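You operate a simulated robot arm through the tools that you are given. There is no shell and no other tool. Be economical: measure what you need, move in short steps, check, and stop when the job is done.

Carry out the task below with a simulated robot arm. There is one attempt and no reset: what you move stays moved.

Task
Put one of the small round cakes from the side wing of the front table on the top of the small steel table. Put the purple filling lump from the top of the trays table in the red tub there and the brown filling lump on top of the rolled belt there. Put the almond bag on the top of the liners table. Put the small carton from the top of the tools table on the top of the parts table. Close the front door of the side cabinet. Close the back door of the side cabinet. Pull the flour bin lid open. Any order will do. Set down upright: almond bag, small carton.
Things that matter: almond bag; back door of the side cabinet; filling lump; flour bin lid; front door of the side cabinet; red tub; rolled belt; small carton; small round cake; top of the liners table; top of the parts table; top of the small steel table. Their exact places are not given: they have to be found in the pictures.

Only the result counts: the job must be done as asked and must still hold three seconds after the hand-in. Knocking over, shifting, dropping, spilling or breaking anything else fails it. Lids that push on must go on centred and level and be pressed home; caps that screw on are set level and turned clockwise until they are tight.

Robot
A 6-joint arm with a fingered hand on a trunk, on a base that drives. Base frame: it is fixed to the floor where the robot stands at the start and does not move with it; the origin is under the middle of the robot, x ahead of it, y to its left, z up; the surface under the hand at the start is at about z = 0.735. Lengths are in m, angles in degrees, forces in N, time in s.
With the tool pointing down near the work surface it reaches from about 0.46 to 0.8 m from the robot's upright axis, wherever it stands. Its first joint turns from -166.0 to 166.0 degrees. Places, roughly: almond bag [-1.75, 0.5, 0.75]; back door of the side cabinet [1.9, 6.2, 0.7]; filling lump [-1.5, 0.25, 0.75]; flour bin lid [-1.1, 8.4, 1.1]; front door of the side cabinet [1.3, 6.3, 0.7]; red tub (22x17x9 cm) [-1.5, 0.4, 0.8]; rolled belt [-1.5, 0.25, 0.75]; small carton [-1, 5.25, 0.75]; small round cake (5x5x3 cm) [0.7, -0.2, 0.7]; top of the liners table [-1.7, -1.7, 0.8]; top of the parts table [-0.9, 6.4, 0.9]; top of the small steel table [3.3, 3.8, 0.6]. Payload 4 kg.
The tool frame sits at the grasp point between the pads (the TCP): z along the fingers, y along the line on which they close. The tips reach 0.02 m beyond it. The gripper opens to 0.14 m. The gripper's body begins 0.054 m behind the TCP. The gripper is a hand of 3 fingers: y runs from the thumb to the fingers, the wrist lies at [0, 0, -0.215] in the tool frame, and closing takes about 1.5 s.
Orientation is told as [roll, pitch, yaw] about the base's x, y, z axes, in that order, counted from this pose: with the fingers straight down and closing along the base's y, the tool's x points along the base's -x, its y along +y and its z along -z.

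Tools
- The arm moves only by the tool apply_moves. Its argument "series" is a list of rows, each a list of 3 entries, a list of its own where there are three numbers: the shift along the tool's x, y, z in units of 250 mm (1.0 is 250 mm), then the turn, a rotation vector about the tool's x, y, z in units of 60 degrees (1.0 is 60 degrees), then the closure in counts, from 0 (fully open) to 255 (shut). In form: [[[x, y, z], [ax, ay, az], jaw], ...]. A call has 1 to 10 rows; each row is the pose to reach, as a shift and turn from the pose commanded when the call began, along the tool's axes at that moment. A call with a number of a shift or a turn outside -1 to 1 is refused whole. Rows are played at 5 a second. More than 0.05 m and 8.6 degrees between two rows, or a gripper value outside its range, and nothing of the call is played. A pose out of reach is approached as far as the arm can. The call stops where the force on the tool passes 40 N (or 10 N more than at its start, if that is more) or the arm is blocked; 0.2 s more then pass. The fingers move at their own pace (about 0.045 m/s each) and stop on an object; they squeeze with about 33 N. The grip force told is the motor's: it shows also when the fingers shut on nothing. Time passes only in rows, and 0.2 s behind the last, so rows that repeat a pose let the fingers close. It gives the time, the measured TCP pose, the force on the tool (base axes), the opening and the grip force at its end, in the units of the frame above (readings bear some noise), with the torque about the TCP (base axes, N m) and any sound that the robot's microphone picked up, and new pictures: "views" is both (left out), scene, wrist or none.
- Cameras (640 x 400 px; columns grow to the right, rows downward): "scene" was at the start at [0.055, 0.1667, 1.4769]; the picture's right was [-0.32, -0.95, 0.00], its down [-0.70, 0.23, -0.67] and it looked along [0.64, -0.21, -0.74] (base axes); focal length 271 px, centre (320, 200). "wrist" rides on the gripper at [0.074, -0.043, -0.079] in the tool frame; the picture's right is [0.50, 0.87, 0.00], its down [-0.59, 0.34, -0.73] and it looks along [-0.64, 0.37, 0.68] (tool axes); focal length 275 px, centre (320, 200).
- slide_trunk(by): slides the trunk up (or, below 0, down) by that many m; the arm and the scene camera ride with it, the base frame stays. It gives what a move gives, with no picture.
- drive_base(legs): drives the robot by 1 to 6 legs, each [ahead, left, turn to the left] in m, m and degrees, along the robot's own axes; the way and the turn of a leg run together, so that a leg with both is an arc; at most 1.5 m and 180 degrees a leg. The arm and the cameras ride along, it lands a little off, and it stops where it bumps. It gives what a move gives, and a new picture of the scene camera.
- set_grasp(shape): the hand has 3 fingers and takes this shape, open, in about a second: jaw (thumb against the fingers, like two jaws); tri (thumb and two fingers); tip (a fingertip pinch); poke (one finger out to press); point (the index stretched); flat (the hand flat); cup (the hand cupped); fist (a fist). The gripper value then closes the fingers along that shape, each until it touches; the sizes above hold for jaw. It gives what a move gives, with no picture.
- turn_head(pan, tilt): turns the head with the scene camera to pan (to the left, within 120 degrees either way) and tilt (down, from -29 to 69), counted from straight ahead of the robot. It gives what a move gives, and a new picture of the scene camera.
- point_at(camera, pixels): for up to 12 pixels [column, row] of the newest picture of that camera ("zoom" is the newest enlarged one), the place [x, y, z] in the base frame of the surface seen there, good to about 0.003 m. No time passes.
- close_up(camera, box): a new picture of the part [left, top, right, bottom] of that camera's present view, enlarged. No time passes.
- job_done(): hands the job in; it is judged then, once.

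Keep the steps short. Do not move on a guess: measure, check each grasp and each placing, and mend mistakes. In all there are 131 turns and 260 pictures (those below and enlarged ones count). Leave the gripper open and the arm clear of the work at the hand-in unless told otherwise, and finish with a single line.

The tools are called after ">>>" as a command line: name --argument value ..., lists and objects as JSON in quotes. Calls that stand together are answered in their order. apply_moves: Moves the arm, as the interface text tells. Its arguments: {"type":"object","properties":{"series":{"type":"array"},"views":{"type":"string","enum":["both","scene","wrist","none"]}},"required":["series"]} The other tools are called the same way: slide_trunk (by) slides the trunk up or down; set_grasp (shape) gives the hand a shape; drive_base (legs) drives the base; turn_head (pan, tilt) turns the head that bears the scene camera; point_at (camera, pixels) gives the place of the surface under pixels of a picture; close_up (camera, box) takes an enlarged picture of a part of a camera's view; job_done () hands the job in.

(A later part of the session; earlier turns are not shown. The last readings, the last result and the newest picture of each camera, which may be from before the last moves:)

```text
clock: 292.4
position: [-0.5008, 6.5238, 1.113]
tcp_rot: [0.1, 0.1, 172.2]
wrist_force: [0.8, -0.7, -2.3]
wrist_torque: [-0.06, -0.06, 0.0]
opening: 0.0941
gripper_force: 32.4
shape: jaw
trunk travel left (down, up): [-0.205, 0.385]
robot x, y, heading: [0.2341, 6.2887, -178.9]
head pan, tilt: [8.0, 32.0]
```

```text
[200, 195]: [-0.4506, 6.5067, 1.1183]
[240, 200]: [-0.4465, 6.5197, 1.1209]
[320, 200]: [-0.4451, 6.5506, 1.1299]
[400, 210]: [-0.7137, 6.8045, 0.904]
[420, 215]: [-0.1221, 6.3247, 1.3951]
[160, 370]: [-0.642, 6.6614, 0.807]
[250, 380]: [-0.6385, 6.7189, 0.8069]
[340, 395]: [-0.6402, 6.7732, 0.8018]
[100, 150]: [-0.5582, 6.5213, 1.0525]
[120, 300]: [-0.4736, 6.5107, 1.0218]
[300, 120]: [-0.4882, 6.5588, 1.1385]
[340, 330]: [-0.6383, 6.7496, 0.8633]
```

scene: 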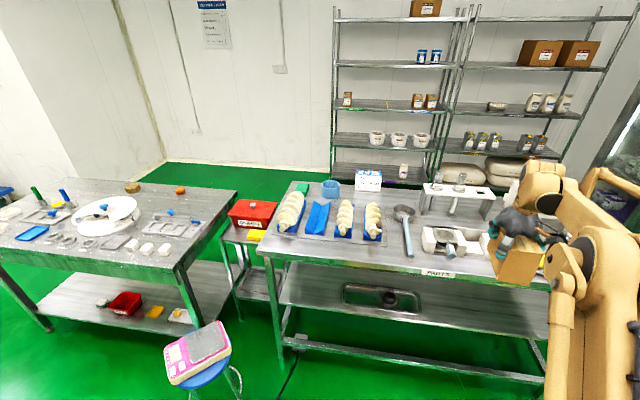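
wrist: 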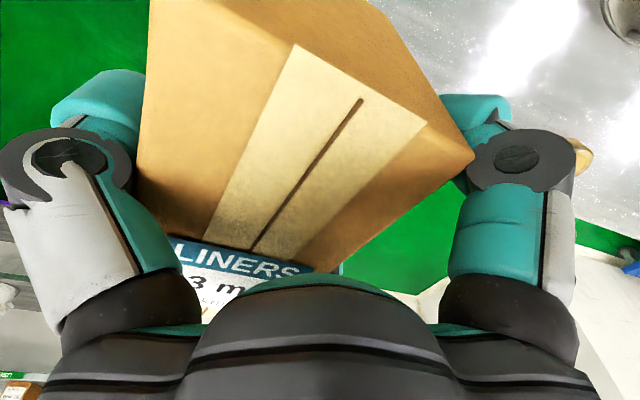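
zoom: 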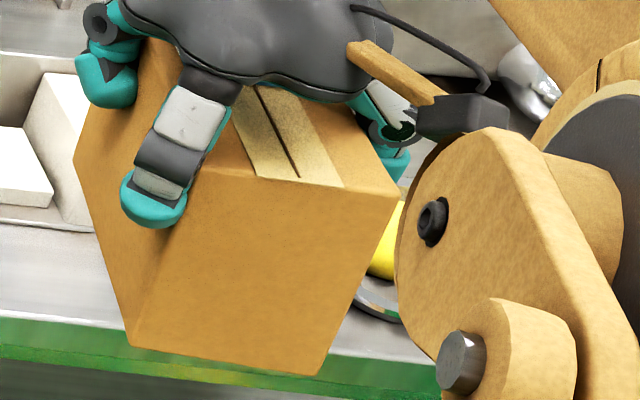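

The carton is held aligned with the hand, bottom ≈0.097 below TCP. Plan: put its centre at (-1.115,6.285). Raise the trunk 0.1, shift the hand over to y≈6.27, then drive closer.

>>> slide_trunk --by 0.1

>>> apply_moves --series '[[[0.06, 0.17, 0], [0, 0, 0], 180], [[0.12, 0.34, 0], [0, 0, 0], 180], [[0.18, 0.5, 0], [0, 0, 0], 180], [[0.24, 0.66, 0], [0, 0, 0], 180], [[0.3, 0.82, 0], [0, 0, 0], 180], [[0.334, 0.964, 0], [0, 0, 0], 180]]' --views "none"

>>> drive_base --legs '[[0.6, 0, 0]]'

>>> turn_head --pan 0 --tilt 45

```text
clock: 293.7
position: [-0.5014, 6.5251, 1.2129]
tcp_rot: [0.0, 0.1, 172.1]
wrist_force: [-0.5, 0.1, -3.5]
wrist_torque: [-0.08, -0.1, 0.01]
opening: 0.0942
gripper_force: 33.5
shape: jaw
trunk travel left (down, up): [-0.305, 0.285]
robot x, y, heading: [0.231, 6.2904, -178.9]
head pan, tilt: [8.0, 32.0]
```

```text
clock: 295.1
position: [-0.452, 6.2724, 1.2125]
tcp_rot: [-0.1, 0.2, 172.1]
wrist_force: [0.8, -1.3, -3.3]
wrist_torque: [-0.07, -0.01, 0.0]
opening: 0.0935
gripper_force: 32.7
shape: jaw
trunk travel left (down, up): [-0.305, 0.285]
robot x, y, heading: [0.2304, 6.2924, -179.1]
head pan, tilt: [8.0, 32.0]
```

```text
clock: 298.5
position: [-1.0559, 6.263, 1.2127]
tcp_rot: [0.0, 0.1, 172.0]
wrist_force: [-0.7, 0.0, -3.2]
wrist_torque: [-0.11, -0.09, -0.03]
opening: 0.0936
gripper_force: 33.1
shape: jaw
trunk travel left (down, up): [-0.305, 0.285]
robot x, y, heading: [-0.3728, 6.2781, -179.0]
head pan, tilt: [8.0, 32.0]
```

scene: 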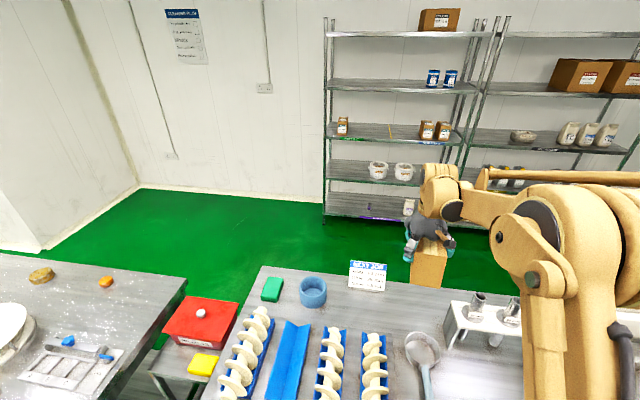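

```text
clock: 299.3
position: [-1.0559, 6.2635, 1.2125]
tcp_rot: [0.0, 0.0, 172.1]
wrist_force: [0.5, -0.3, -3.6]
wrist_torque: [-0.08, -0.11, 0.01]
opening: 0.0934
gripper_force: 33.0
shape: jaw
trunk travel left (down, up): [-0.305, 0.285]
robot x, y, heading: [-0.371, 6.276, -179.2]
head pan, tilt: [0.0, 45.0]
```

scene: 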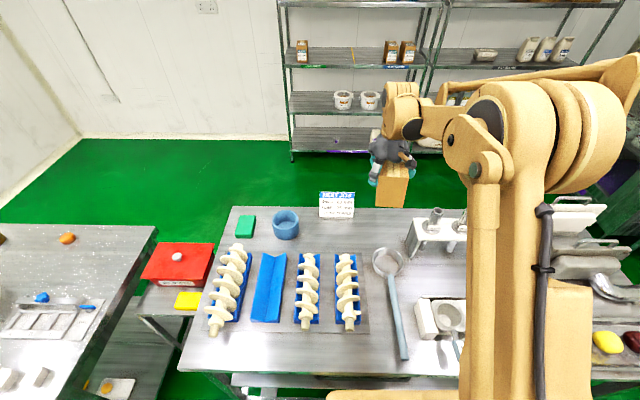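

>>> point_at --camera "scene" --pixels '[[353, 213], [375, 230], [390, 225], [388, 250], [408, 245], [418, 220], [370, 215], [400, 212], [380, 240], [345, 200]]'

>>> close_up --camera "scene" --box '[310, 140, 450, 280]'

```text
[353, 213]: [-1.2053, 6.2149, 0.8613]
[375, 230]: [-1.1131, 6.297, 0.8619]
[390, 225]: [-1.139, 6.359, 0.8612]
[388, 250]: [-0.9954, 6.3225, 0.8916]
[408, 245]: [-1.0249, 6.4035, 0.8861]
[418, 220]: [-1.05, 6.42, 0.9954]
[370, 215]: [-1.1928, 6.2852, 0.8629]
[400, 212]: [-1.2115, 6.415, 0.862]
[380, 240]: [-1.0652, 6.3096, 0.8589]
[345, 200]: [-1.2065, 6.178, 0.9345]
```

```text
2.86 times, centred on (380, 210) of scene
```

zoom: 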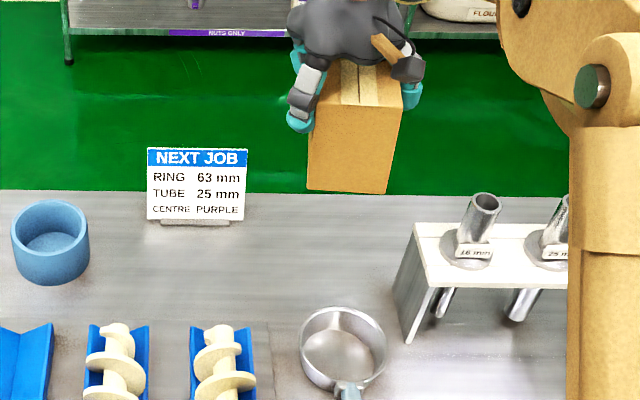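

>>> point_at --camera "zoom" --pixels '[[325, 110], [350, 110], [385, 112], [315, 180], [350, 185], [382, 187], [360, 70], [380, 85], [345, 150]]'

```text
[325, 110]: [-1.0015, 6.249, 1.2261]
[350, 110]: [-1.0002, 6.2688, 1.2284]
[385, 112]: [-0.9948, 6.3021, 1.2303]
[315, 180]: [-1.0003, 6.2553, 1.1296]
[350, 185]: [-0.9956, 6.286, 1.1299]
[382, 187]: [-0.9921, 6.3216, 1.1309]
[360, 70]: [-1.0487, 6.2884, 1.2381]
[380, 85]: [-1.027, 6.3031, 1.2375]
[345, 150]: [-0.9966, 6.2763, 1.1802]
```

Spot verified free. Move over it and lower to just above the surface.

>>> apply_moves --series '[[[-0.1, 0, 0], [0, 0, 0], 180], [[-0.2, 0, 0], [0, 0, 0], 180], [[-0.2, 0, 0.17], [0, 0, 0], 180], [[-0.2, 0, 0.34], [0, 0, 0], 180], [[-0.2, 0, 0.51], [0, 0, 0], 180], [[-0.2, 0, 0.68], [0, 0, 0], 180], [[-0.2, 0, 0.8], [0, 0, 0], 180], [[-0.2, 0, 0.92], [0, 0, 0], 180], [[-0.2, 0, 0.92], [0, 0, 0], 180]]'

>>> close_up --camera "scene" --box '[310, 140, 450, 280]'

```text
clock: 301.3
position: [-1.1056, 6.2697, 0.9823]
tcp_rot: [0.1, 0.0, 172.0]
wrist_force: [-0.7, -0.3, -3.2]
wrist_torque: [-0.05, -0.03, 0.0]
opening: 0.0934
gripper_force: 32.8
shape: jaw
trunk travel left (down, up): [-0.305, 0.285]
robot x, y, heading: [-0.373, 6.2797, -179.0]
head pan, tilt: [0.0, 45.0]
```

scene: 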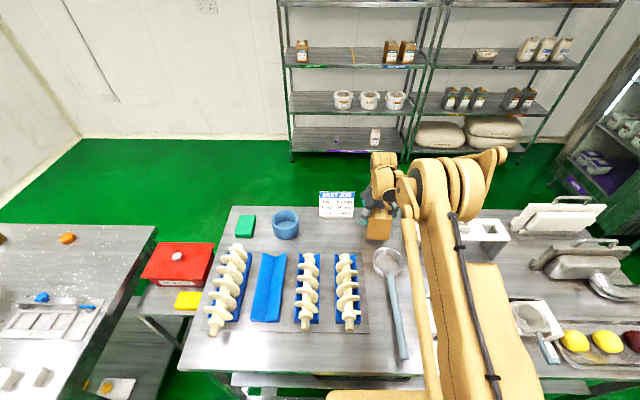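
wrist: 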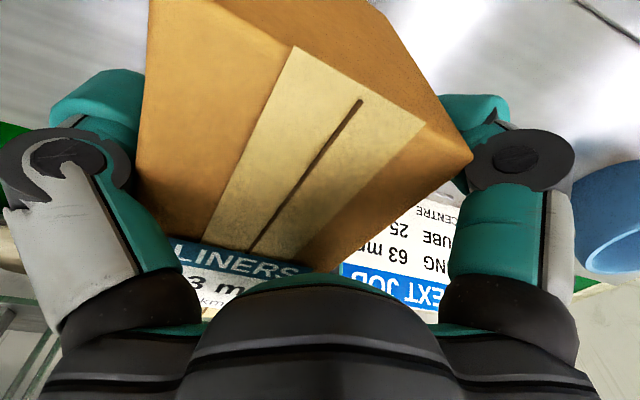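

```text
2.86 times, centred on (380, 210) of scene
```

zoom: 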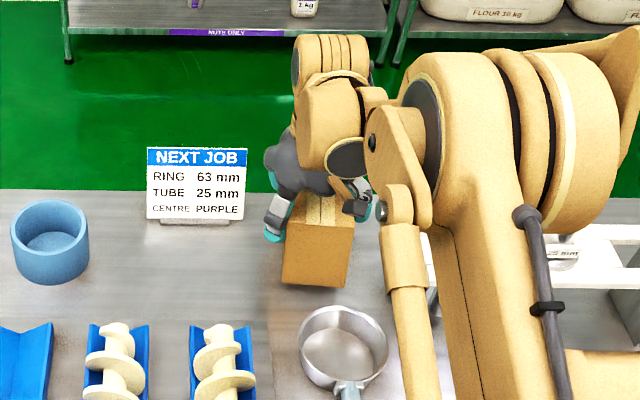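

Lower the last 2 cm in small steps.

>>> apply_moves --series '[[[0, 0, 0.05], [0, 0, 0], 180], [[0, 0, 0.075], [0, 0, 0], 180], [[0, 0, 0.09], [0, 0, 0], 180], [[0, 0, 0.1], [0, 0, 0], 180]]' --views "none"

>>> close_up --camera "scene" --box '[310, 140, 450, 280]'

```text
clock: 302.3
position: [-1.1042, 6.2691, 0.9594]
tcp_rot: [0.0, 0.0, 172.0]
wrist_force: [-1.0, 1.0, 14.4]
wrist_torque: [-0.19, 0.39, -0.01]
opening: 0.0929
gripper_force: 32.8
shape: jaw
trunk travel left (down, up): [-0.305, 0.285]
robot x, y, heading: [-0.3713, 6.277, -179.2]
head pan, tilt: [0.0, 45.0]
```

```text
2.86 times, centred on (380, 210) of scene
```

zoom: 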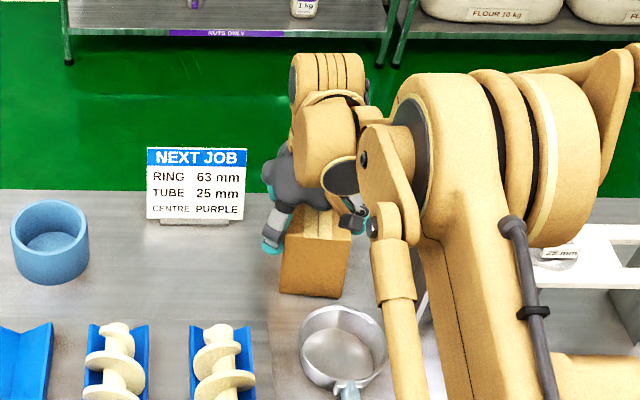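

Contact (14 N). Release, opening only moderately, and lift straight up.

>>> apply_moves --series '[[[0, 0, 0], [0, 0, 0], 70], [[0, 0, 0], [0, 0, 0], 50], [[0, 0, 0], [0, 0, 0], 40], [[0, 0, 0], [0, 0, 0], 30], [[0, 0, 0], [0, 0, 0], 30], [[0, 0, -0.04], [0, 0, 0], 30]]' --views "wrist"

>>> close_up --camera "scene" --box '[310, 140, 450, 280]'

```text
clock: 303.7
position: [-1.1049, 6.2699, 0.968]
tcp_rot: [0.0, 0.1, 172.1]
wrist_force: [-0.8, 0.1, -0.5]
wrist_torque: [-0.01, -0.02, -0.05]
opening: 0.1234
gripper_force: 0.0
shape: jaw
trunk travel left (down, up): [-0.305, 0.285]
robot x, y, heading: [-0.3712, 6.2785, -178.9]
head pan, tilt: [0.0, 45.0]
```

wrist: 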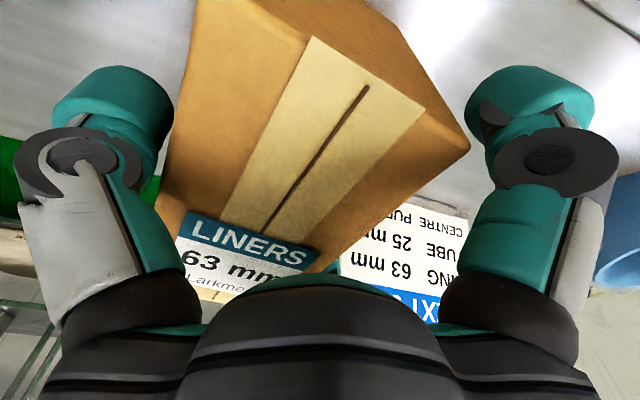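

```text
2.86 times, centred on (380, 210) of scene
```

zoom: 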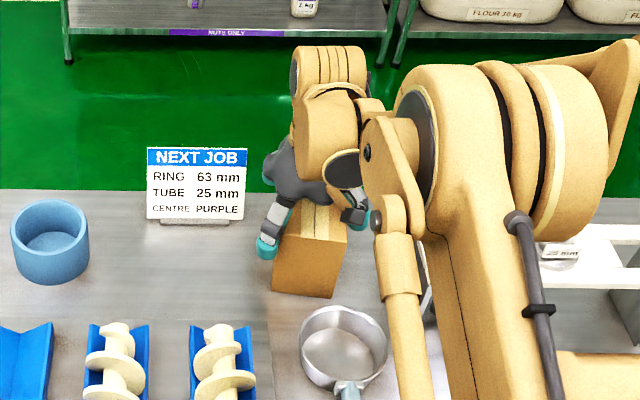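

Released and standing. Rise and retract.

>>> apply_moves --series '[[[0, 0, -0.15], [0, 0, 0], 30], [[0, 0, -0.33], [0, 0, 0], 30], [[0, 0, -0.51], [0, 0, 0], 30], [[0, 0, -0.69], [0, 0, 0], 0], [[0, 0, -0.87], [0, 0, 0], 0], [[0.18, 0, -0.87], [0, 0, 0.05], 0], [[0.36, 0, -0.87], [0, 0, 0], 0], [[0.54, 0, -0.87], [0, 0, 0], 0], [[0.72, 0, -0.87], [0, 0, 0], 0]]' --views "none"

>>> close_up --camera "scene" --box '[290, 140, 450, 280]'

>>> drive_base --legs '[[-0.6, 0, 0]]'

>>> turn_head --pan -35 --tilt 20

```text
clock: 305.7
position: [-0.9238, 6.2449, 1.1856]
tcp_rot: [0.1, 0.0, 172.0]
wrist_force: [-0.4, 0.4, 0.2]
wrist_torque: [0.0, 0.03, -0.04]
opening: 0.14
gripper_force: 0.1
shape: jaw
trunk travel left (down, up): [-0.305, 0.285]
robot x, y, heading: [-0.372, 6.2777, -179.2]
head pan, tilt: [0.0, 45.0]
```

```text
2.86 times, centred on (370, 210) of scene
```

zoom: 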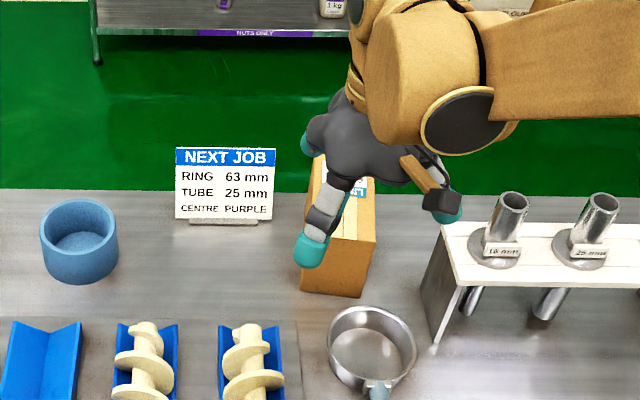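

```text
clock: 309.1
position: [-0.3279, 6.2547, 1.1852]
tcp_rot: [0.1, 0.2, 172.5]
wrist_force: [0.0, -0.5, -0.1]
wrist_torque: [0.0, 0.01, -0.01]
opening: 0.14
gripper_force: 0.0
shape: jaw
trunk travel left (down, up): [-0.305, 0.285]
robot x, y, heading: [0.2236, 6.2904, -178.6]
head pan, tilt: [0.0, 45.0]
```

scene: 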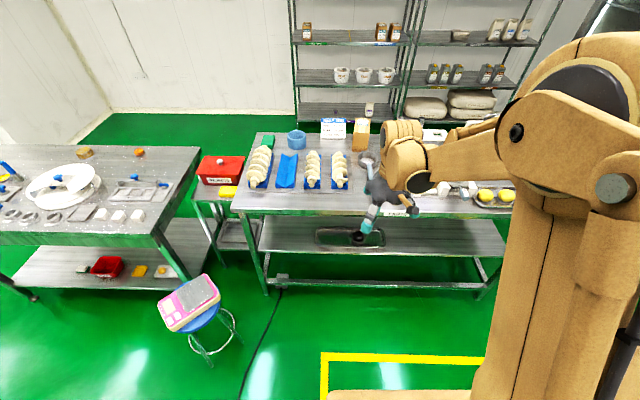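

```text
clock: 310.1
position: [-0.3288, 6.2547, 1.1847]
tcp_rot: [0.0, 0.1, 172.3]
wrist_force: [-0.8, 0.0, 0.1]
wrist_torque: [-0.02, -0.03, 0.01]
opening: 0.1401
gripper_force: 0.1
shape: jaw
trunk travel left (down, up): [-0.305, 0.285]
robot x, y, heading: [0.2246, 6.2914, -178.4]
head pan, tilt: [-35.0, 20.0]
```

scene: 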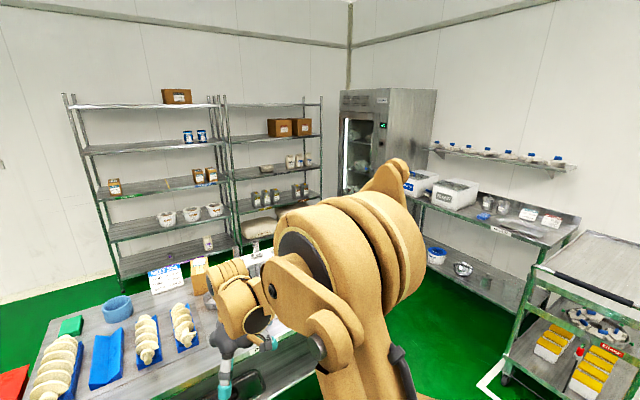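

The carton stands well. The flour bin is one of the white bins at (420,183)/(455,193). Zoom and measure.

>>> close_up --camera "scene" --box '[380, 140, 600, 290]'

>>> point_at --camera "scene" --pixels '[[455, 188], [420, 180], [450, 205], [500, 205], [530, 225], [475, 240], [560, 280], [600, 240], [480, 280], [540, 300]]'

```text
2.67 times, centred on (490, 215) of scene
```

zoom: 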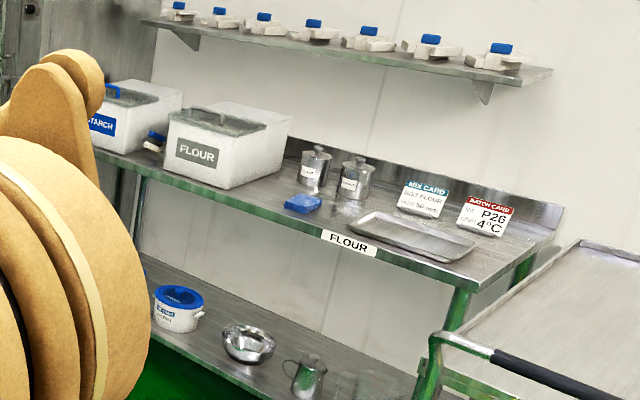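

```text
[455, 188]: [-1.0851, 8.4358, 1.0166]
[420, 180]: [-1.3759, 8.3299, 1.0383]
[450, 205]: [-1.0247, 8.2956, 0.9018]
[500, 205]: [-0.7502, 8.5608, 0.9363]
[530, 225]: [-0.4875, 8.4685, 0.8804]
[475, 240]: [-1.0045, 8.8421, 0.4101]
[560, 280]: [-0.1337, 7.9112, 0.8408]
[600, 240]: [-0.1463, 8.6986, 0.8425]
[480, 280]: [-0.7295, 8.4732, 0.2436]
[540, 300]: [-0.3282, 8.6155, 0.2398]
```

>>> point_at --camera "scene" --pixels '[[535, 268], [560, 262], [630, 302], [580, 235], [507, 378], [490, 385], [640, 265], [530, 290], [435, 345]]'

>>> drive_base --legs '[[0, -0.7, -1.6]]'

>>> turn_head --pan -70 --tilt 35

```text
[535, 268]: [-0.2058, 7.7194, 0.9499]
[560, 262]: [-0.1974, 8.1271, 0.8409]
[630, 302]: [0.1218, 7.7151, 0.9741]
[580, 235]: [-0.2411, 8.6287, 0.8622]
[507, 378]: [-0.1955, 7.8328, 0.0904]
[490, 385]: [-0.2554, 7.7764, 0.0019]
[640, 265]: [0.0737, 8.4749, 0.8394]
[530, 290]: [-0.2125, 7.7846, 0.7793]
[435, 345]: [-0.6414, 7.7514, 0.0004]
```

```text
clock: 313.9
position: [-0.3358, 6.9671, 1.1851]
tcp_rot: [0.1, 0.1, 170.6]
wrist_force: [0.1, 0.6, -0.2]
wrist_torque: [0.0, 0.03, 0.0]
opening: 0.1402
gripper_force: 0.1
shape: jaw
trunk travel left (down, up): [-0.305, 0.285]
robot x, y, heading: [0.2146, 6.9851, 179.8]
head pan, tilt: [-35.0, 20.0]
```

scene: 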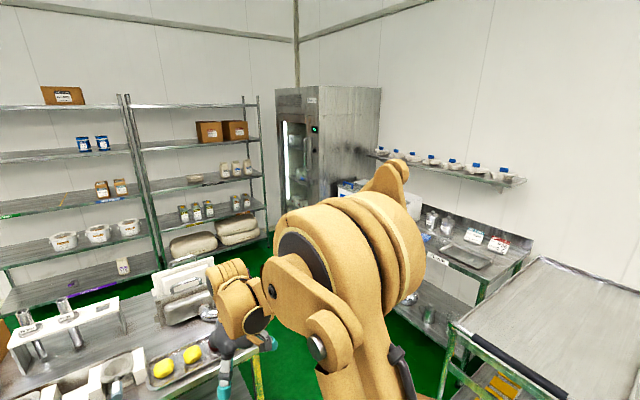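

```text
clock: 314.9
position: [-0.3371, 6.9654, 1.1862]
tcp_rot: [0.1, 0.1, 170.6]
wrist_force: [-0.2, 0.0, 0.1]
wrist_torque: [-0.02, 0.0, 0.0]
opening: 0.1399
gripper_force: 0.1
shape: jaw
trunk travel left (down, up): [-0.305, 0.285]
robot x, y, heading: [0.2177, 6.9878, 179.8]
head pan, tilt: [-70.0, 35.0]
```

scene: 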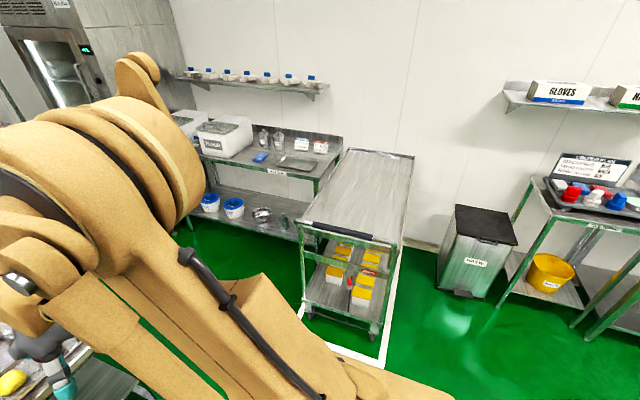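

Path: strafe to y≈7.37 (between trolley handle y=7.715 and the parts table end y≈7.1), go west to x≈-1.03, then turn right to face the flour shelf.

>>> drive_base --legs '[[0, -0.38, 0], [0.5, 0, 0], [0.75, -0.12, 0], [0, 0, -90]]'

>>> turn_head --pan 0 --tilt 40

>>> close_up --camera "scene" --box '[180, 80, 500, 280]'

```text
clock: 327.4
position: [-1.0475, 8.0543, 1.1862]
tcp_rot: [-0.1, 0.1, 80.2]
wrist_force: [-0.1, 0.8, 0.1]
wrist_torque: [0.0, 0.04, 0.01]
opening: 0.1398
gripper_force: 0.2
shape: jaw
trunk travel left (down, up): [-0.305, 0.285]
robot x, y, heading: [-1.0328, 7.501, 89.2]
head pan, tilt: [-70.0, 35.0]
```

scene: 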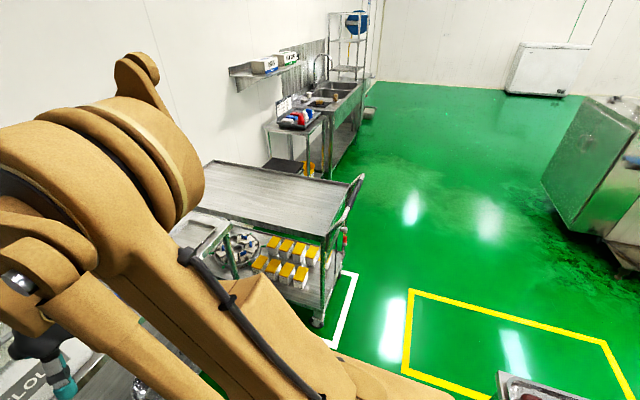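

```text
clock: 328.8
position: [-1.0479, 8.0548, 1.1865]
tcp_rot: [-0.1, 0.1, 80.3]
wrist_force: [0.7, 0.1, -0.9]
wrist_torque: [0.02, -0.01, 0.03]
opening: 0.1401
gripper_force: 0.0
shape: jaw
trunk travel left (down, up): [-0.305, 0.285]
robot x, y, heading: [-1.0305, 7.4978, 89.3]
head pan, tilt: [0.0, 40.0]
```

scene: 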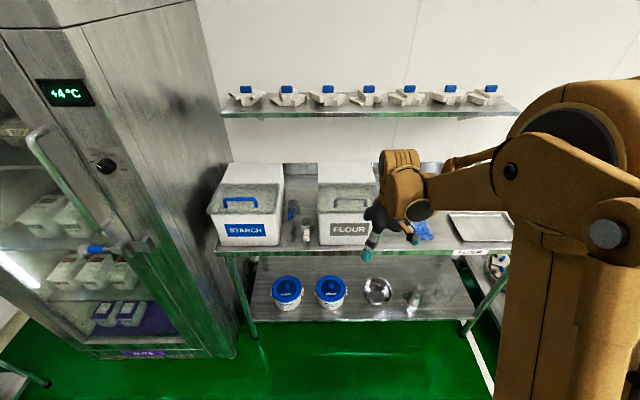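

```text
2.00 times, centred on (340, 180) of scene
```

zoom: 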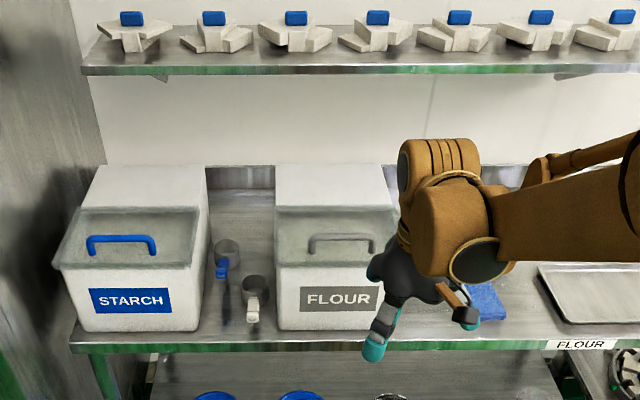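

>>> close_up --camera "scene" --box '[300, 150, 400, 250]'

>>> point_at --camera "scene" --pixels '[[350, 199], [337, 202], [364, 199], [347, 190], [320, 185], [350, 212], [320, 212], [348, 165], [375, 186], [348, 230], [348, 182], [368, 208]]'

```text
4.00 times, centred on (350, 200) of scene
```

zoom: 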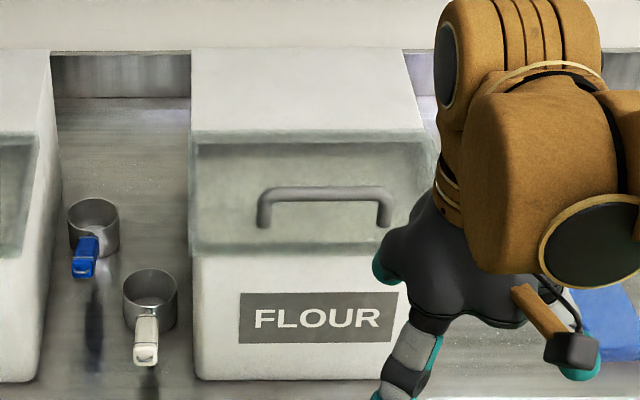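

```text
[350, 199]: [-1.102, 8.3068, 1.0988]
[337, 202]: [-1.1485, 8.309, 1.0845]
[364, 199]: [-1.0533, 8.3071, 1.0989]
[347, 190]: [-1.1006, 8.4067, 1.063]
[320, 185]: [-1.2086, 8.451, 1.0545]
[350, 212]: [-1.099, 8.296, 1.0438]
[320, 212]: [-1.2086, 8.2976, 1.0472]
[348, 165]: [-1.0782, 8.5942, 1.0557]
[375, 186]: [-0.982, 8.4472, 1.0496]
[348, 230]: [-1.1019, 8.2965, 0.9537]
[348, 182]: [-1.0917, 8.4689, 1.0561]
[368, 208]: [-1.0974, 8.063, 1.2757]
```

The flour lid is at z≈1.055 (y 8.29–8.47), its bar handle along x at (-1.10,8.307), top 1.099. I'll turn the hand so it closes along y (across the bar).

>>> apply_moves --series '[[[0, 0, 0], [0, 0, 0.14], 40], [[0, 0, 0], [0, 0, 0.28], 80], [[0, 0, 0], [0, 0, 0.42], 100], [[0, 0, 0], [0, 0, 0.56], 120], [[0, 0, 0], [0, 0, 0.7], 140], [[0, 0, 0], [0, 0, 0.84], 140], [[0, 0, 0], [0, 0, 0.98], 140]]' --views "none"

>>> apply_moves --series '[[[0, 0, 0], [0, 0, 0.14], 140], [[0, 0, 0], [0, 0, 0.28], 140], [[0, 0, 0], [0, 0, 0.355], 140]]'

```text
clock: 330.4
position: [-1.0482, 8.0538, 1.1844]
tcp_rot: [-0.1, 0.1, 21.3]
wrist_force: [-0.6, 0.1, 0.4]
wrist_torque: [-0.02, 0.0, -0.01]
opening: 0.0635
gripper_force: 0.2
shape: jaw
trunk travel left (down, up): [-0.305, 0.285]
robot x, y, heading: [-1.0272, 7.4993, 89.1]
head pan, tilt: [0.0, 40.0]
```

```text
clock: 331.2
position: [-1.0476, 8.0534, 1.1859]
tcp_rot: [-0.1, 0.0, 0.1]
wrist_force: [0.0, 1.2, -0.4]
wrist_torque: [0.0, 0.05, -0.03]
opening: 0.0633
gripper_force: 0.0
shape: jaw
trunk travel left (down, up): [-0.305, 0.285]
robot x, y, heading: [-1.0344, 7.4977, 89.3]
head pan, tilt: [0.0, 40.0]
```

scene: 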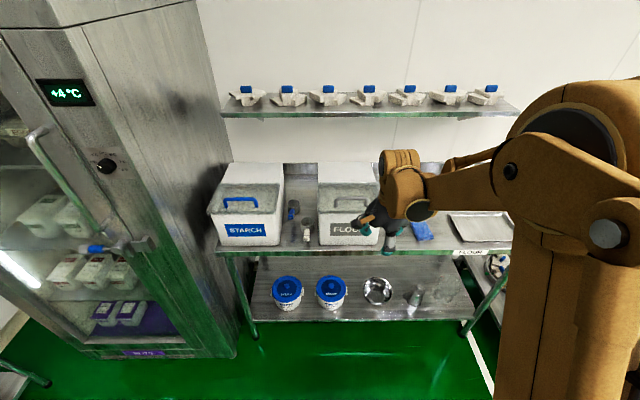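
wrist: 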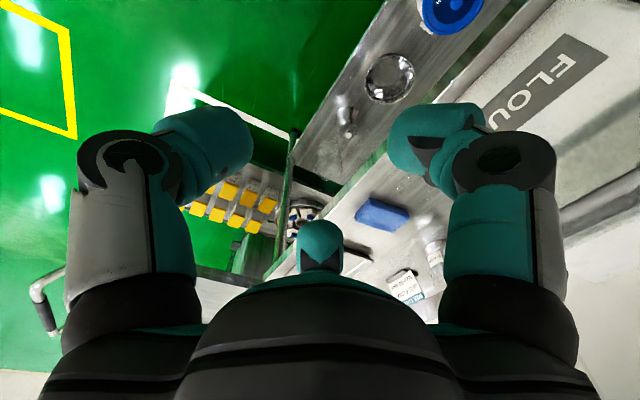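

Drive 0.15 m closer, then bring the hand above the bar.

>>> drive_base --legs '[[0.15, 0, 0]]'

>>> apply_moves --series '[[[0.1, 0.15, 0], [0, 0, 0], 140], [[0.21, 0.3, 0], [0, 0, 0], 140], [[0.21, 0.42, 0], [0, 0, 0], 140], [[0.21, 0.42, 0.1], [0, 0, 0], 140]]'

>>> close_up --camera "scene" --box '[280, 140, 440, 270]'

```text
clock: 332.6
position: [-1.0457, 8.2085, 1.1836]
tcp_rot: [-0.1, 0.1, 0.1]
wrist_force: [0.6, -0.3, -1.2]
wrist_torque: [-0.01, 0.0, 0.07]
opening: 0.0636
gripper_force: 0.1
shape: jaw
trunk travel left (down, up): [-0.305, 0.285]
robot x, y, heading: [-1.0284, 7.6504, 89.3]
head pan, tilt: [0.0, 40.0]
```

scene: 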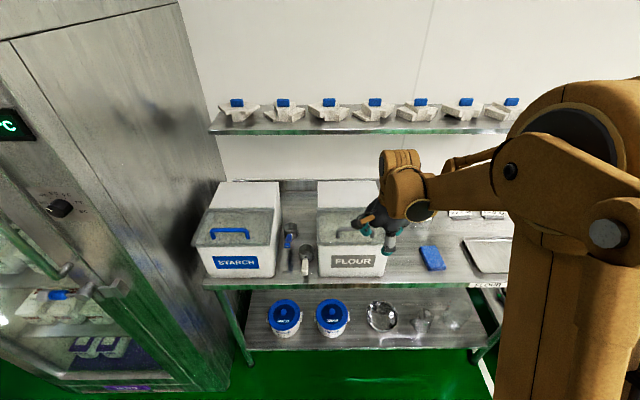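

```text
clock: 333.6
position: [-1.0989, 8.3097, 1.1604]
tcp_rot: [-0.1, 0.1, 0.1]
wrist_force: [-1.3, -0.1, -1.1]
wrist_torque: [-0.02, 0.01, -0.02]
opening: 0.0634
gripper_force: 0.0
shape: jaw
trunk travel left (down, up): [-0.305, 0.285]
robot x, y, heading: [-1.0341, 7.6498, 89.2]
head pan, tilt: [0.0, 40.0]
```

scene: 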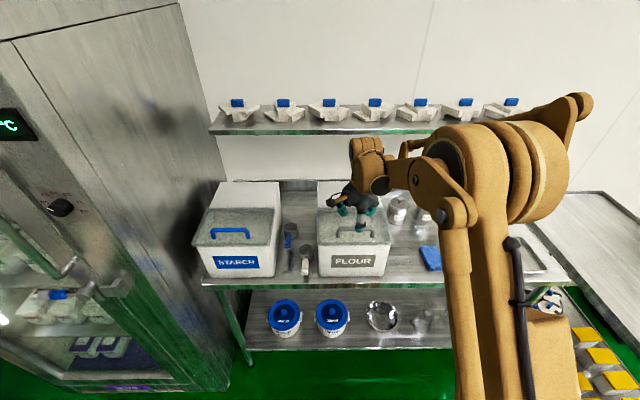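
wrist: 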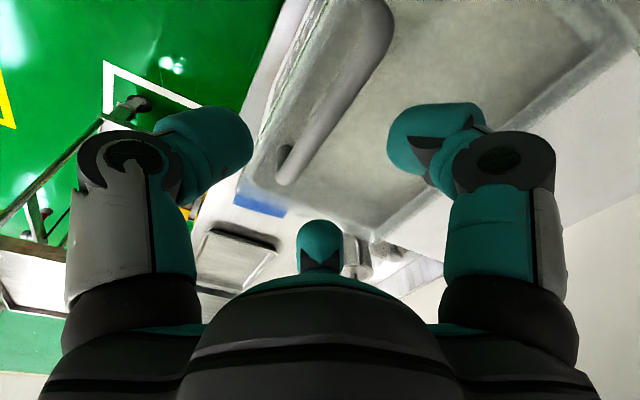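

```text
3.08 times, centred on (360, 205) of scene
```

zoom: 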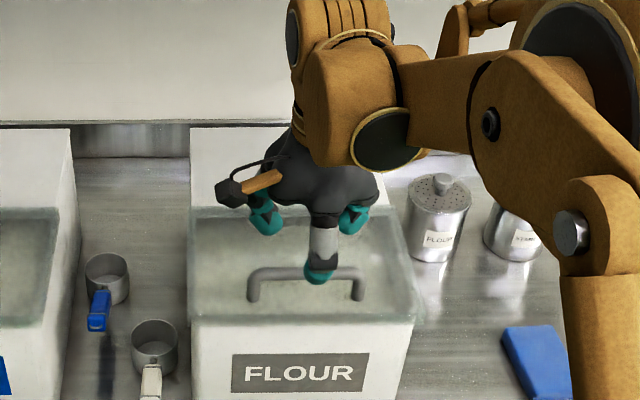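

>>> point_at --camera "wrist" --pixels '[[345, 60], [320, 110], [300, 150], [365, 20], [380, 120], [270, 170], [285, 165]]'

>>> point_at --camera "zoom" --pixels '[[280, 272], [350, 272], [252, 280], [360, 290], [300, 300], [300, 320], [240, 300]]'

```text
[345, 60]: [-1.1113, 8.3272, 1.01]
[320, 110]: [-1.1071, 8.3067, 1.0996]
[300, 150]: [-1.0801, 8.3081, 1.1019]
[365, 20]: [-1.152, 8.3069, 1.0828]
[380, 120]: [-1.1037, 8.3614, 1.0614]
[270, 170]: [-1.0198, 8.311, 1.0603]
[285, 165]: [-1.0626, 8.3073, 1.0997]
```

```text
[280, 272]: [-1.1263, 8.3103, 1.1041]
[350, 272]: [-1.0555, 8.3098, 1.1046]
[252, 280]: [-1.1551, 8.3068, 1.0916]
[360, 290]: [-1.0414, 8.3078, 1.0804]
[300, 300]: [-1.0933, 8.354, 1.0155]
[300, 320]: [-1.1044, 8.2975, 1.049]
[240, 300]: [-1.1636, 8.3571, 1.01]
```

Bar centre y=8.308, top 1.102; lid plane 1.061. Descend to TCP z≈1.089 and close.

>>> apply_moves --series '[[[0, 0, 0.12], [0, 0, 0], 140], [[0, 0, 0.22], [0, 0, 0], 140], [[0, -0.006, 0.286], [0, 0, 0], 140], [[0, -0.006, 0.286], [0, 0, 0], 200], [[0, -0.006, 0.286], [0, 0, 0], 255], [[0, -0.006, 0.286], [0, 0, 0], 255], [[0, -0.006, 0.286], [0, 0, 0], 255], [[0, -0.006, 0.286], [0, 0, 0], 255]]' --views "wrist"

>>> close_up --camera "scene" --box '[280, 140, 440, 270]'

```text
clock: 335.4
position: [-1.0982, 8.3109, 1.0859]
tcp_rot: [-0.2, 0.0, 0.3]
wrist_force: [1.2, 2.9, -17.3]
wrist_torque: [-0.14, 0.01, 0.03]
opening: 0.0089
gripper_force: 32.9
shape: jaw
trunk travel left (down, up): [-0.305, 0.285]
robot x, y, heading: [-1.0261, 7.6495, 89.3]
head pan, tilt: [0.0, 40.0]
```

wrist: 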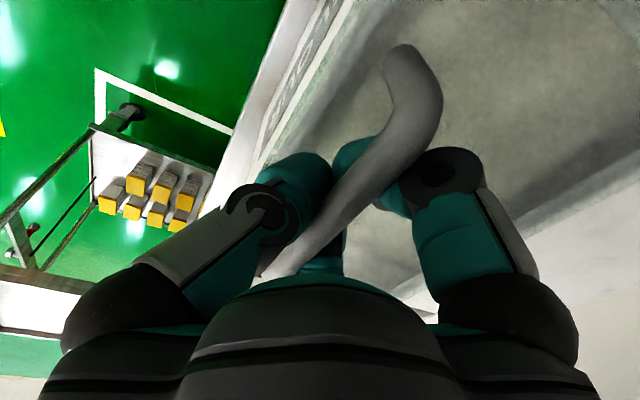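

```text
3.08 times, centred on (360, 205) of scene
```

zoom: 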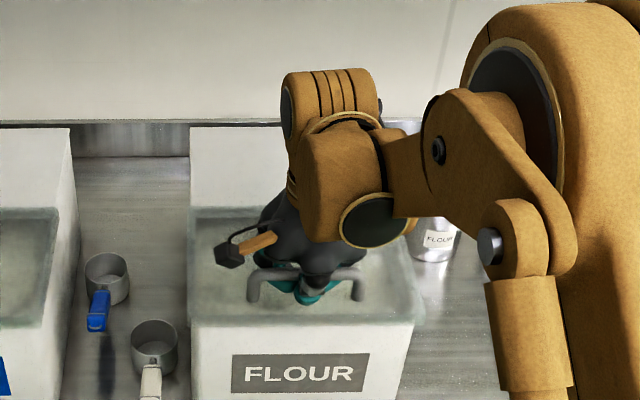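

Bar gripped. Test a small lift (hinge probably at the rear) and watch the force.

>>> apply_moves --series '[[[0, 0.008, -0.04], [0, 0, 0], 255], [[0, 0.02, -0.08], [0, 0, 0], 255], [[0, 0.034, -0.11], [0, 0, 0], 255]]' --views "wrist"

>>> close_up --camera "scene" --box '[280, 140, 440, 270]'

```text
clock: 335.7
position: [-1.1, 8.3107, 1.088]
tcp_rot: [-0.3, 0.1, 0.1]
wrist_force: [-0.1, 0.1, -35.3]
wrist_torque: [-0.19, 0.02, -0.01]
opening: 0.01
gripper_force: 32.6
shape: jaw
trunk travel left (down, up): [-0.305, 0.285]
robot x, y, heading: [-1.0302, 7.6506, 89.4]
head pan, tilt: [0.0, 40.0]
stopped in row 1: the force on the tool passed its limit at 52 N (the readings are from after the stop); the commanded pose is now the measured one
```

wrist: 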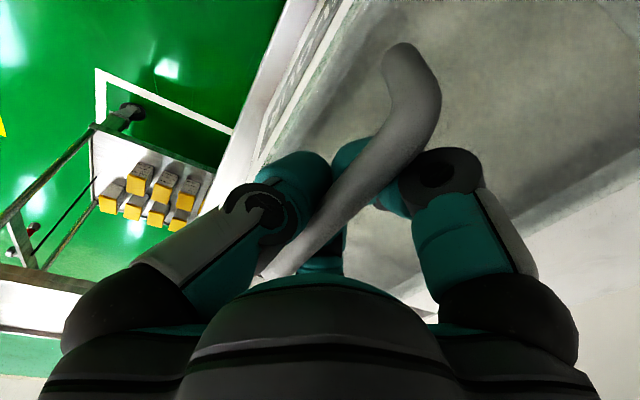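

```text
3.08 times, centred on (360, 205) of scene
```

zoom: 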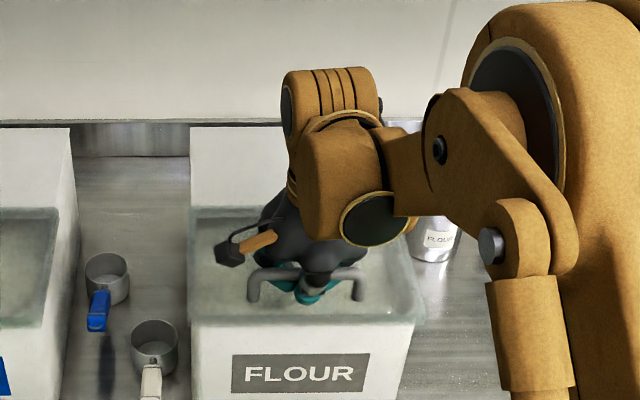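

Lifting is resisted (52 N), so the lid does not hinge up; it likely slides. Relax down 2 mm, then test a pull toward the robot (-y).

>>> apply_moves --series '[[[0, 0, 0.016], [0, 0, 0], 255], [[0, 0, 0.016], [0, 0, 0], 255]]' --views "none"

>>> apply_moves --series '[[[0, -0.03, 0], [0, 0, 0], 255], [[0, -0.06, 0], [0, 0, 0], 255], [[0, -0.1, 0], [0, 0, 0], 255], [[0, -0.14, 0], [0, 0, 0], 255]]'

>>> close_up --camera "scene" --box '[280, 140, 440, 270]'

```text
clock: 336.3
position: [-1.0978, 8.3107, 1.0854]
tcp_rot: [-0.2, 0.0, 0.3]
wrist_force: [-0.9, 8.3, -3.8]
wrist_torque: [-0.16, -0.02, -0.02]
opening: 0.0096
gripper_force: 33.3
shape: jaw
trunk travel left (down, up): [-0.305, 0.285]
robot x, y, heading: [-1.0263, 7.6505, 89.2]
head pan, tilt: [0.0, 40.0]
```

```text
clock: 336.7
position: [-1.0977, 8.3106, 1.0845]
tcp_rot: [0.2, 0.0, 0.0]
wrist_force: [-1.7, 21.8, -5.1]
wrist_torque: [-0.32, -0.05, 0.05]
opening: 0.0087
gripper_force: 32.9
shape: jaw
trunk travel left (down, up): [-0.305, 0.285]
robot x, y, heading: [-1.028, 7.6543, 89.5]
head pan, tilt: [0.0, 40.0]
stopped in row 2: the force on the tool passed its limit at 48 N (the readings are from after the stop); the commanded pose is now the measured one
```

scene: 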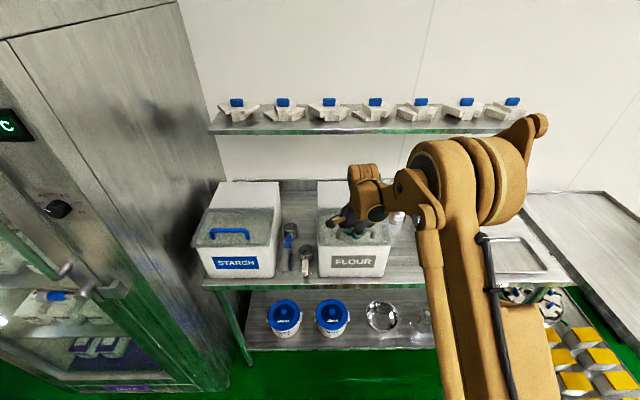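
wrist: 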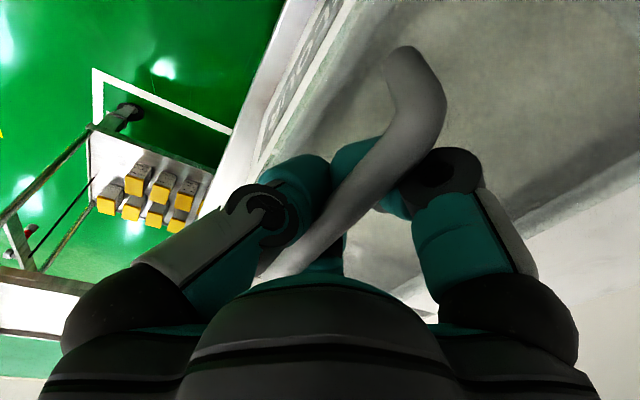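

```text
3.08 times, centred on (360, 205) of scene
```

zoom: 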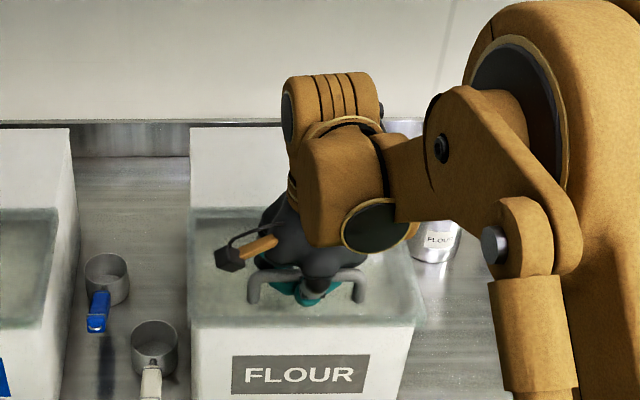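

No motion in -y either (48 N). Relax, then test +y.

>>> apply_moves --series '[[[0, 0.012, 0], [0, 0, 0], 255], [[0, 0.012, 0], [0, 0, 0], 255]]' --views "none"

>>> apply_moves --series '[[[0, 0.03, 0], [0, 0, 0], 255], [[0, 0.06, 0], [0, 0, 0], 255], [[0, 0.1, 0], [0, 0, 0], 255]]' --views "none"

>>> close_up --camera "scene" --box '[280, 140, 440, 270]'

```text
clock: 337.3
position: [-1.0987, 8.3106, 1.085]
tcp_rot: [0.1, 0.0, 0.1]
wrist_force: [0.0, 10.6, -16.2]
wrist_torque: [-0.26, 0.0, 0.01]
opening: 0.0095
gripper_force: 33.1
shape: jaw
trunk travel left (down, up): [-0.305, 0.285]
robot x, y, heading: [-1.0302, 7.6557, 88.9]
head pan, tilt: [0.0, 40.0]
```

```text
clock: 338.1
position: [-1.0982, 8.3345, 1.0865]
tcp_rot: [0.1, 0.0, 0.1]
wrist_force: [-0.7, 0.1, -27.0]
wrist_torque: [-0.17, -0.01, -0.01]
opening: 0.0098
gripper_force: 33.0
shape: jaw
trunk travel left (down, up): [-0.305, 0.285]
robot x, y, heading: [-1.0326, 7.6517, 89.2]
head pan, tilt: [0.0, 40.0]
```

```text
3.08 times, centred on (360, 205) of scene
```

zoom: 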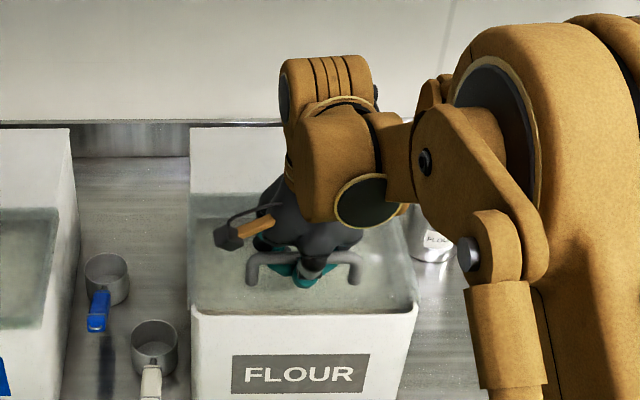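

It slides toward +y. Check the wall shelf clearance before continuing.

>>> point_at --camera "scene" --pixels '[[320, 128], [330, 133], [450, 128], [375, 105], [284, 105], [345, 185], [330, 200]]'

>>> apply_moves --series '[[[0, 0.05, 0.008], [0, 0, 0], 255], [[0, 0.1, 0.008], [0, 0, 0], 255], [[0, 0.16, 0.008], [0, 0, 0], 255], [[0, 0.2, 0.008], [0, 0, 0], 255]]'

```text
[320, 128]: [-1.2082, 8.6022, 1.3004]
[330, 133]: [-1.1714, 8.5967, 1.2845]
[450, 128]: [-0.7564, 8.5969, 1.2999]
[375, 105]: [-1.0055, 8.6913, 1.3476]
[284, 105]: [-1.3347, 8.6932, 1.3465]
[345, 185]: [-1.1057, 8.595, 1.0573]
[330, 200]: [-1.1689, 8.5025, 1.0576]
```

```text
clock: 339.1
position: [-1.0986, 8.3835, 1.0848]
tcp_rot: [0.3, 0.0, 0.1]
wrist_force: [0.1, 0.2, -9.3]
wrist_torque: [-0.1, -0.01, -0.01]
opening: 0.009
gripper_force: 33.2
shape: jaw
trunk travel left (down, up): [-0.305, 0.285]
robot x, y, heading: [-1.0295, 7.6526, 89.2]
head pan, tilt: [0.0, 40.0]
```

scene: 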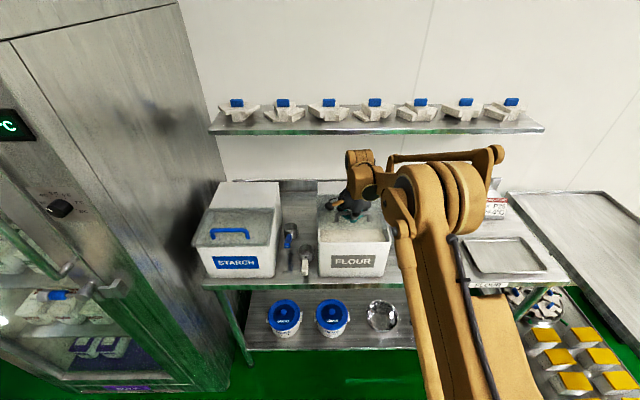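
wrist: 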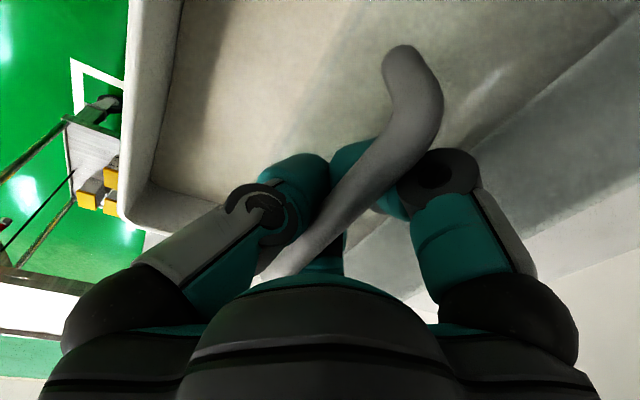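

Opening well. Shelf edge is at y=8.597, so I can go on to TCP y≈8.45 safely.

>>> apply_moves --series '[[[0, 0.06, 0], [0, 0, 0], 255], [[0, 0.12, 0], [0, 0, 0], 255], [[0, 0.18, 0], [0, 0, 0], 255], [[0, 0.24, 0], [0, 0, 0], 255], [[0, 0.28, 0], [0, 0, 0], 255]]'

>>> close_up --camera "scene" --box '[280, 80, 440, 270]'

```text
clock: 340.3
position: [-1.099, 8.4539, 1.0839]
tcp_rot: [0.1, -0.1, 0.1]
wrist_force: [0.3, 0.1, -12.8]
wrist_torque: [-0.11, -0.04, -0.06]
opening: 0.0093
gripper_force: 33.1
shape: jaw
trunk travel left (down, up): [-0.305, 0.285]
robot x, y, heading: [-1.0249, 7.6492, 89.2]
head pan, tilt: [0.0, 40.0]
```

scene: 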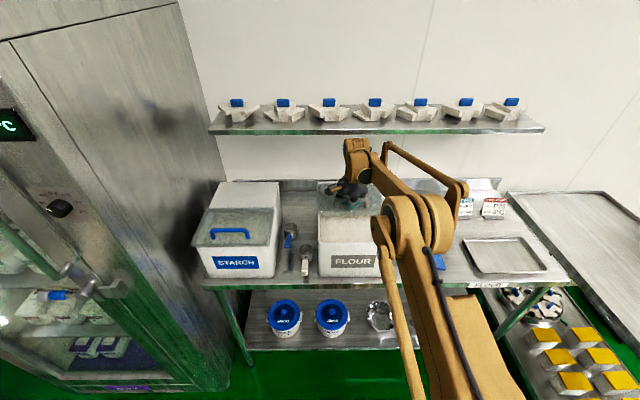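
wrist: 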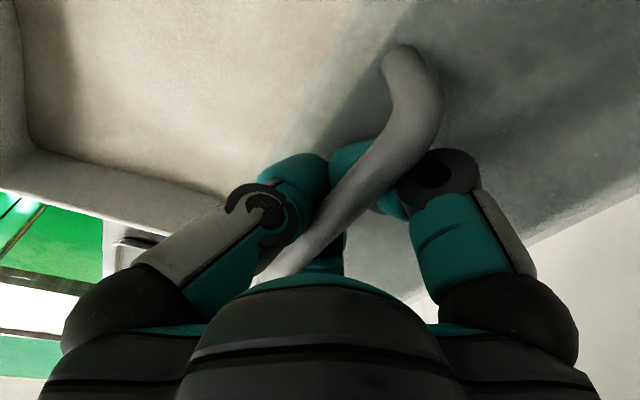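

```text
2.11 times, centred on (360, 175) of scene
```

zoom: 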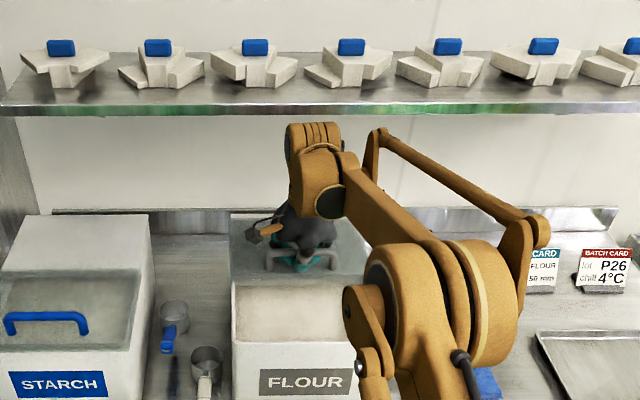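

>>> point_at --camera "zoom" --pixels '[[315, 128], [300, 150], [330, 135], [297, 130], [300, 290], [345, 270], [285, 225]]'

```text
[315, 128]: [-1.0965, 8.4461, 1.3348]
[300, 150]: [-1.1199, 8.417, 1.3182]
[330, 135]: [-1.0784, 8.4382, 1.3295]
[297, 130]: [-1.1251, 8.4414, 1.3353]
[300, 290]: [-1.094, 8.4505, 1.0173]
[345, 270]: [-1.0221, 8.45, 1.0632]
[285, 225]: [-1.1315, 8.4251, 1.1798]
```

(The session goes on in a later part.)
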